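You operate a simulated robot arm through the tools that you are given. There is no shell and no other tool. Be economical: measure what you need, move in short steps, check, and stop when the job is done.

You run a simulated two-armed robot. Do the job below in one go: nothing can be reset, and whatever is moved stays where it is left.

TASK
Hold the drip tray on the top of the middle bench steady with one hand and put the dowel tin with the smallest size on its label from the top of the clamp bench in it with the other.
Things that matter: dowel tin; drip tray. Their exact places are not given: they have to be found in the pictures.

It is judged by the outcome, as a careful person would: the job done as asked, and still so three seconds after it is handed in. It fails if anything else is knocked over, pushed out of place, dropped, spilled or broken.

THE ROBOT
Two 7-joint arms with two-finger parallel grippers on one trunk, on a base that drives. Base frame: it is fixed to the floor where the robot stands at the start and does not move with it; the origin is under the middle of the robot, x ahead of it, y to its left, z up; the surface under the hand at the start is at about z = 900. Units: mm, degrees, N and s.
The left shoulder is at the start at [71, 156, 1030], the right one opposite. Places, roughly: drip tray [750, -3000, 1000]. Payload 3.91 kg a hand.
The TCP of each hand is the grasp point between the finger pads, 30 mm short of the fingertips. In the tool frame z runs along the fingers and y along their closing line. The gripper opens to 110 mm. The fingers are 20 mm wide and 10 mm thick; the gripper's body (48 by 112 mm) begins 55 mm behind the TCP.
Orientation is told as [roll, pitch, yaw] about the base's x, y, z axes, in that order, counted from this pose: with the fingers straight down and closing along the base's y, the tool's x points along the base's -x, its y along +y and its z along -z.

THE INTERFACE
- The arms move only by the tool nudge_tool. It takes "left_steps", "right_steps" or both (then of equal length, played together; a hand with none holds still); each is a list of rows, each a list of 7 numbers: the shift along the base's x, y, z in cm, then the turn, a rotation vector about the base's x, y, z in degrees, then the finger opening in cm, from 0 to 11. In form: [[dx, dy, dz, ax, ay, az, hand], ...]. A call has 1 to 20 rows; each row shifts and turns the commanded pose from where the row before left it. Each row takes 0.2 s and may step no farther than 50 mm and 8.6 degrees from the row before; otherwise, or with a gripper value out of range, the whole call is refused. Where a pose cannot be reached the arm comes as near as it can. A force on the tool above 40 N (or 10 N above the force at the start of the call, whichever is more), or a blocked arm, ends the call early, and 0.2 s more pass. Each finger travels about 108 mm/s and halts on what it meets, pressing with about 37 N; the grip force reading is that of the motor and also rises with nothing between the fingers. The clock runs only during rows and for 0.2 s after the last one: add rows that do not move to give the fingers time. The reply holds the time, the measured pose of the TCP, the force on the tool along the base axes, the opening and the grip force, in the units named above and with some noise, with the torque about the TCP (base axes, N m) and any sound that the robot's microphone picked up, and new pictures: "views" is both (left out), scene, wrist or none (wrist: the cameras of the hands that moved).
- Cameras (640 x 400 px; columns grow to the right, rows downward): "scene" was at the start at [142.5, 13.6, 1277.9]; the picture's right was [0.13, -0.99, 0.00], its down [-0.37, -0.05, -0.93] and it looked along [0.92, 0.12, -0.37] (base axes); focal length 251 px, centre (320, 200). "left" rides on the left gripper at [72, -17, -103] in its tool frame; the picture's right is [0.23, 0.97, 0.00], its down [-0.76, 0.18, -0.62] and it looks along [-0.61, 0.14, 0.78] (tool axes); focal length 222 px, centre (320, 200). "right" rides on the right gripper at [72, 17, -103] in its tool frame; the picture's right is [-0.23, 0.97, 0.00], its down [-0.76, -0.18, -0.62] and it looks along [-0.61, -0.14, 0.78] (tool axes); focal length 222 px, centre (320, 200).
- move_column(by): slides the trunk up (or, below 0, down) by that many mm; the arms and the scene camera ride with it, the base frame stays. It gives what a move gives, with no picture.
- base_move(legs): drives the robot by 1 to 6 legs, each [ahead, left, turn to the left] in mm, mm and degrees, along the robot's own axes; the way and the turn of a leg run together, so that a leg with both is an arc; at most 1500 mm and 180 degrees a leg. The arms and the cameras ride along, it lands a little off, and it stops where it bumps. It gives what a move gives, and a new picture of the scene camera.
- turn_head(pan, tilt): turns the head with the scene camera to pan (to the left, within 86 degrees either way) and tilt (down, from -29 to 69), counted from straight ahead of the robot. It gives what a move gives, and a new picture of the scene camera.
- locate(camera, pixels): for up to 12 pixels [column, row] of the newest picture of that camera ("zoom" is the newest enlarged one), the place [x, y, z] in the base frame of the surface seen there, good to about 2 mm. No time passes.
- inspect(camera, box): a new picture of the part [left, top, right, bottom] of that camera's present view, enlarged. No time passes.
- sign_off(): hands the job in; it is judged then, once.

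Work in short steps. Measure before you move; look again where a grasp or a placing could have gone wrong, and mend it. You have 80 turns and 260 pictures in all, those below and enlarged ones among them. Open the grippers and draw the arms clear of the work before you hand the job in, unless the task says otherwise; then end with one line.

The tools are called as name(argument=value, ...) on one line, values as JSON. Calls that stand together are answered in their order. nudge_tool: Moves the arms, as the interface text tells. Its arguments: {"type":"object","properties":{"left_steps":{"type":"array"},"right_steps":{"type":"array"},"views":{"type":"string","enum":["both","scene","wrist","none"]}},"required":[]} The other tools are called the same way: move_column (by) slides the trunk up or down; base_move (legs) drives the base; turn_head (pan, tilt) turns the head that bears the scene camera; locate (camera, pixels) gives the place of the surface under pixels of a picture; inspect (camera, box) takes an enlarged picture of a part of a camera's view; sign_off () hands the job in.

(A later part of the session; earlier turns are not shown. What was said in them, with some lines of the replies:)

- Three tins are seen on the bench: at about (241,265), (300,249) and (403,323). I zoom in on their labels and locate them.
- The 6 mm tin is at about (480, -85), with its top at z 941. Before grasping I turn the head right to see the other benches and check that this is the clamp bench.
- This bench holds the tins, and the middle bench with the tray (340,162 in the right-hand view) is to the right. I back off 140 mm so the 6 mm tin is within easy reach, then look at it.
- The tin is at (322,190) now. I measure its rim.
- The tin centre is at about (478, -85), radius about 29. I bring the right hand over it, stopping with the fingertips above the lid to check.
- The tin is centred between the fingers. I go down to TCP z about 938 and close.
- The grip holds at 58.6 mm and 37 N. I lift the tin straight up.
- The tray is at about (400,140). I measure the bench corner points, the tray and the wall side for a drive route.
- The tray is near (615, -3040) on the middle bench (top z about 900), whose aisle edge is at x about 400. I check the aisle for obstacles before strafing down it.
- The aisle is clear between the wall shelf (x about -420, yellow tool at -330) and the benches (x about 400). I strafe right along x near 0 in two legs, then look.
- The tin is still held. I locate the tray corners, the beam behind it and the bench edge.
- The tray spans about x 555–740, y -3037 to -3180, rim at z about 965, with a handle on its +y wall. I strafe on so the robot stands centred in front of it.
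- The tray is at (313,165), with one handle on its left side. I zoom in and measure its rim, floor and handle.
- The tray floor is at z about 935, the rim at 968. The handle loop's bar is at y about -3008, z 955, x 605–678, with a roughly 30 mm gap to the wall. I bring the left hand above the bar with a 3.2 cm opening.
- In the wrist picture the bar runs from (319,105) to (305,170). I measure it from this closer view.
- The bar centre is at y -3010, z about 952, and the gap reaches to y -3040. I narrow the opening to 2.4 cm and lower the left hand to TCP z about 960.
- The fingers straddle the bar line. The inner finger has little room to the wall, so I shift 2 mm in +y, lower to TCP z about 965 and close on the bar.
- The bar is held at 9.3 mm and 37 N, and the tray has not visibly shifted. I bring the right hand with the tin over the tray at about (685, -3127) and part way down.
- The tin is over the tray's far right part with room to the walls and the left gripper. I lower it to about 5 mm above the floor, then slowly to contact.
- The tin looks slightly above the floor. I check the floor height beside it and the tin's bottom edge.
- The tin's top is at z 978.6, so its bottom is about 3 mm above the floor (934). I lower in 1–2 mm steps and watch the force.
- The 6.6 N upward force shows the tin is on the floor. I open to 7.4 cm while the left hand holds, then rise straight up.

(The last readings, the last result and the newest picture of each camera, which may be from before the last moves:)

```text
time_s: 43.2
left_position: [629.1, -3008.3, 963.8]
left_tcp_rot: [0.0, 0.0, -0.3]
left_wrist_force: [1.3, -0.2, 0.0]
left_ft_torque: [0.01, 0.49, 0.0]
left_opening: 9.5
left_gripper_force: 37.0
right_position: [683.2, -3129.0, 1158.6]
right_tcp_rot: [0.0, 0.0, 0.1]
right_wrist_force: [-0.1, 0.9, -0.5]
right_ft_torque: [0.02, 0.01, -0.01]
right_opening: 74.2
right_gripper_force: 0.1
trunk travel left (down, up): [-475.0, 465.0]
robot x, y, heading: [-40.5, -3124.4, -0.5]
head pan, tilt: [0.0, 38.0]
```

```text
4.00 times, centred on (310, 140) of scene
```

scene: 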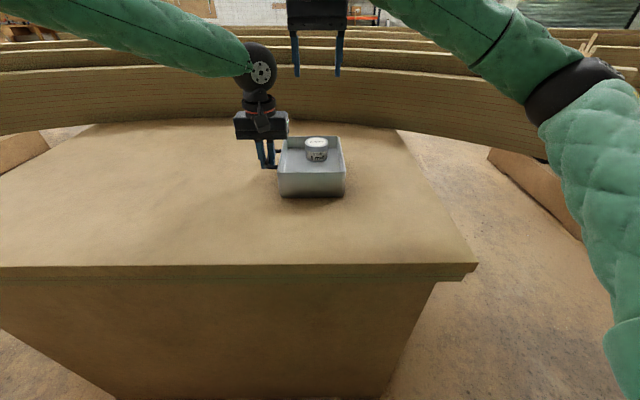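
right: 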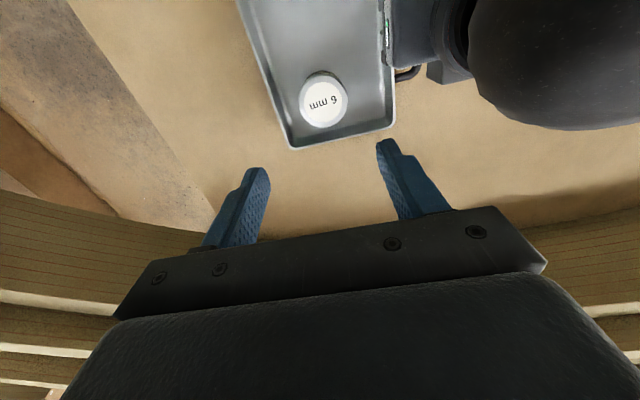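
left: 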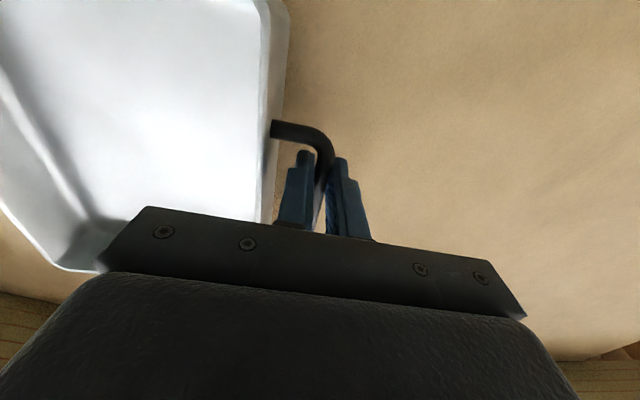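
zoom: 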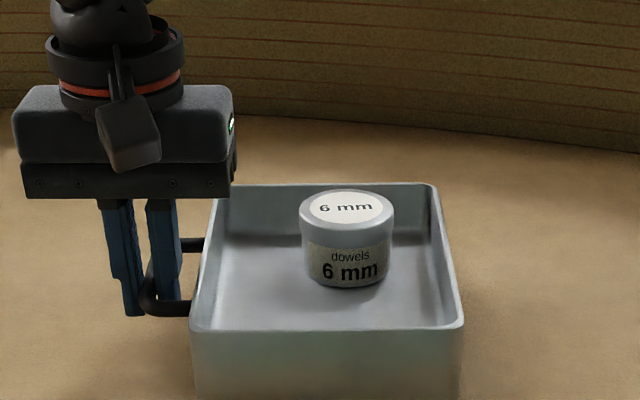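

The tin stands upright in the tray. Now I open the left hand just to 2.3 cm (to stay clear of the wall), rise straight up and draw both hands apart.

nudge_tool(left_steps=[[0, 0, 0, 0, 0, 0, 1.4], [0, 0, 0, 0, 0, 0, 2.0], [0, 0, 0, 0, 0, 0, 2.3], [0, 0, 0, 0, 0, 0, 2.3], [0, 0, 1, 0, 0, 0, 2.3], [0, 0, 2, 0, 0, 0, 2.3], [0, 0, 4, 0, 0, 0, 2.3], [0, 0, 4, 0, 0, 0, 3], [0, 0, 4, 0, 0, 0, 5], [0, 4, 4, 0, 0, 0, 7], [0, 4, 0, 0, 0, 0, 9], [0, 4, 0, 0, 0, 0, 11], [0, 4, 0, 0, 0, 0, 11], [0, 0, 0, 0, 0, 0, 11]], right_steps=[[0, 0, 0, 0, 0, 0, 7.4], [0, 0, 0, 0, 0, 0, 7.4], [0, 0, 0, 0, 0, 0, 7.4], [0, 0, 0, 0, 0, 0, 7.4], [0, 0, 0, 0, 0, 0, 7.4], [0, 0, 0, 0, 0, 0, 7.4], [-2, -3, 0, 0, 0, 0, 8], [-2, -3, 0, 0, 0, 0, 9], [-2, -3, 0, 0, 0, 0, 10], [-2, -3, 0, 0, 0, 0, 11], [0, 0, 0, 0, 0, 0, 11], [0, 0, 0, 0, 0, 0, 11], [0, 0, 0, 0, 0, 0, 11], [0, 0, 0, 0, 0, 0, 11]], views="scene")

inspect(camera="scene", box=[230, 90, 390, 190])

```text
refused: row 10 steps farther than a row can; nothing moved
```

```text
4.00 times, centred on (310, 140) of scene
```

zoom: 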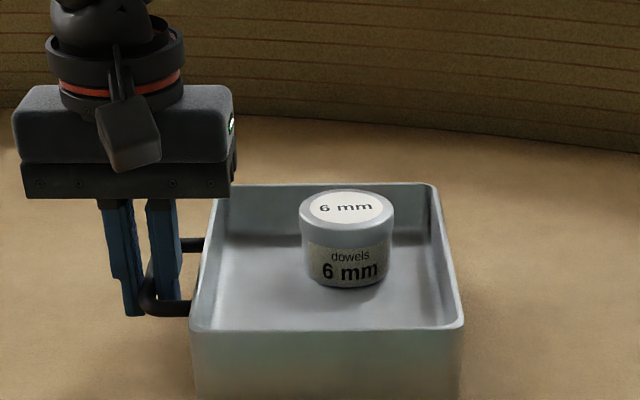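

One row's step was too long, so nothing moved. I repeat the call with that row shortened.

nudge_tool(left_steps=[[0, 0, 0, 0, 0, 0, 1.4], [0, 0, 0, 0, 0, 0, 2.0], [0, 0, 0, 0, 0, 0, 2.3], [0, 0, 0, 0, 0, 0, 2.3], [0, 0, 1, 0, 0, 0, 2.3], [0, 0, 2, 0, 0, 0, 2.3], [0, 0, 4, 0, 0, 0, 2.3], [0, 0, 4, 0, 0, 0, 3], [0, 0, 4, 0, 0, 0, 5], [0, 3, 3, 0, 0, 0, 7], [0, 4, 0, 0, 0, 0, 9], [0, 4, 0, 0, 0, 0, 11], [0, 4, 0, 0, 0, 0, 11], [0, 0, 0, 0, 0, 0, 11]], right_steps=[[0, 0, 0, 0, 0, 0, 7.4], [0, 0, 0, 0, 0, 0, 7.4], [0, 0, 0, 0, 0, 0, 7.4], [0, 0, 0, 0, 0, 0, 7.4], [0, 0, 0, 0, 0, 0, 7.4], [0, 0, 0, 0, 0, 0, 7.4], [-2, -3, 0, 0, 0, 0, 8], [-2, -3, 0, 0, 0, 0, 9], [-2, -3, 0, 0, 0, 0, 10], [-2, -3, 0, 0, 0, 0, 11], [0, 0, 0, 0, 0, 0, 11], [0, 0, 0, 0, 0, 0, 11], [0, 0, 0, 0, 0, 0, 11], [0, 0, 0, 0, 0, 0, 11]], views="scene")

inspect(camera="scene", box=[230, 90, 390, 190])

```text
time_s: 46.2
left_position: [629.2, -2857.8, 1145.0]
left_tcp_rot: [0.0, 0.0, -0.1]
left_wrist_force: [1.1, 0.1, -0.3]
left_ft_torque: [0.03, 0.01, -0.03]
left_opening: 109.9
left_gripper_force: 0.0
right_position: [602.9, -3246.8, 1152.9]
right_tcp_rot: [0.1, -0.1, 0.1]
right_wrist_force: [0.7, -0.3, 0.5]
right_ft_torque: [0.02, -0.01, 0.01]
right_opening: 109.8
right_gripper_force: 0.1
trunk travel left (down, up): [-475.0, 465.0]
robot x, y, heading: [-44.7, -3129.7, -0.6]
head pan, tilt: [0.0, 38.0]
```

scene: 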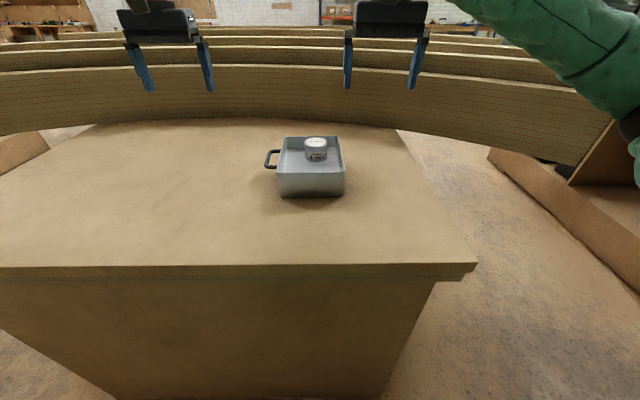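

```text
4.00 times, centred on (310, 140) of scene
```

zoom: 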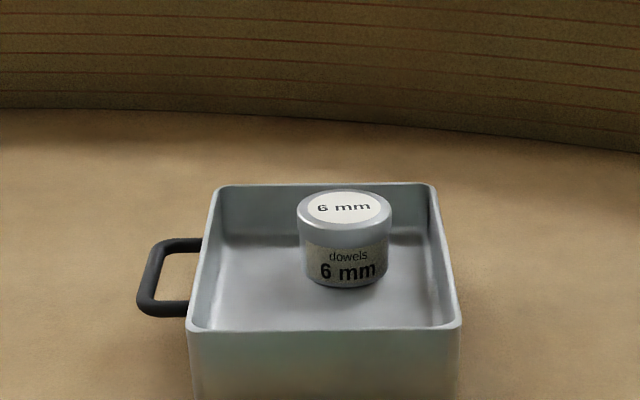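

The 6 mm tin stands upright in the tray, the tray is in its place, and both hands are open and clear. I hand the job in.

sign_off()

```text
The job is handed in.
```

The 6 mm dowel tin, the smallest of the three on the clamp bench, is standing in the drip tray on the middle bench; the left hand held the tray by its handle while the right hand set the tin down.
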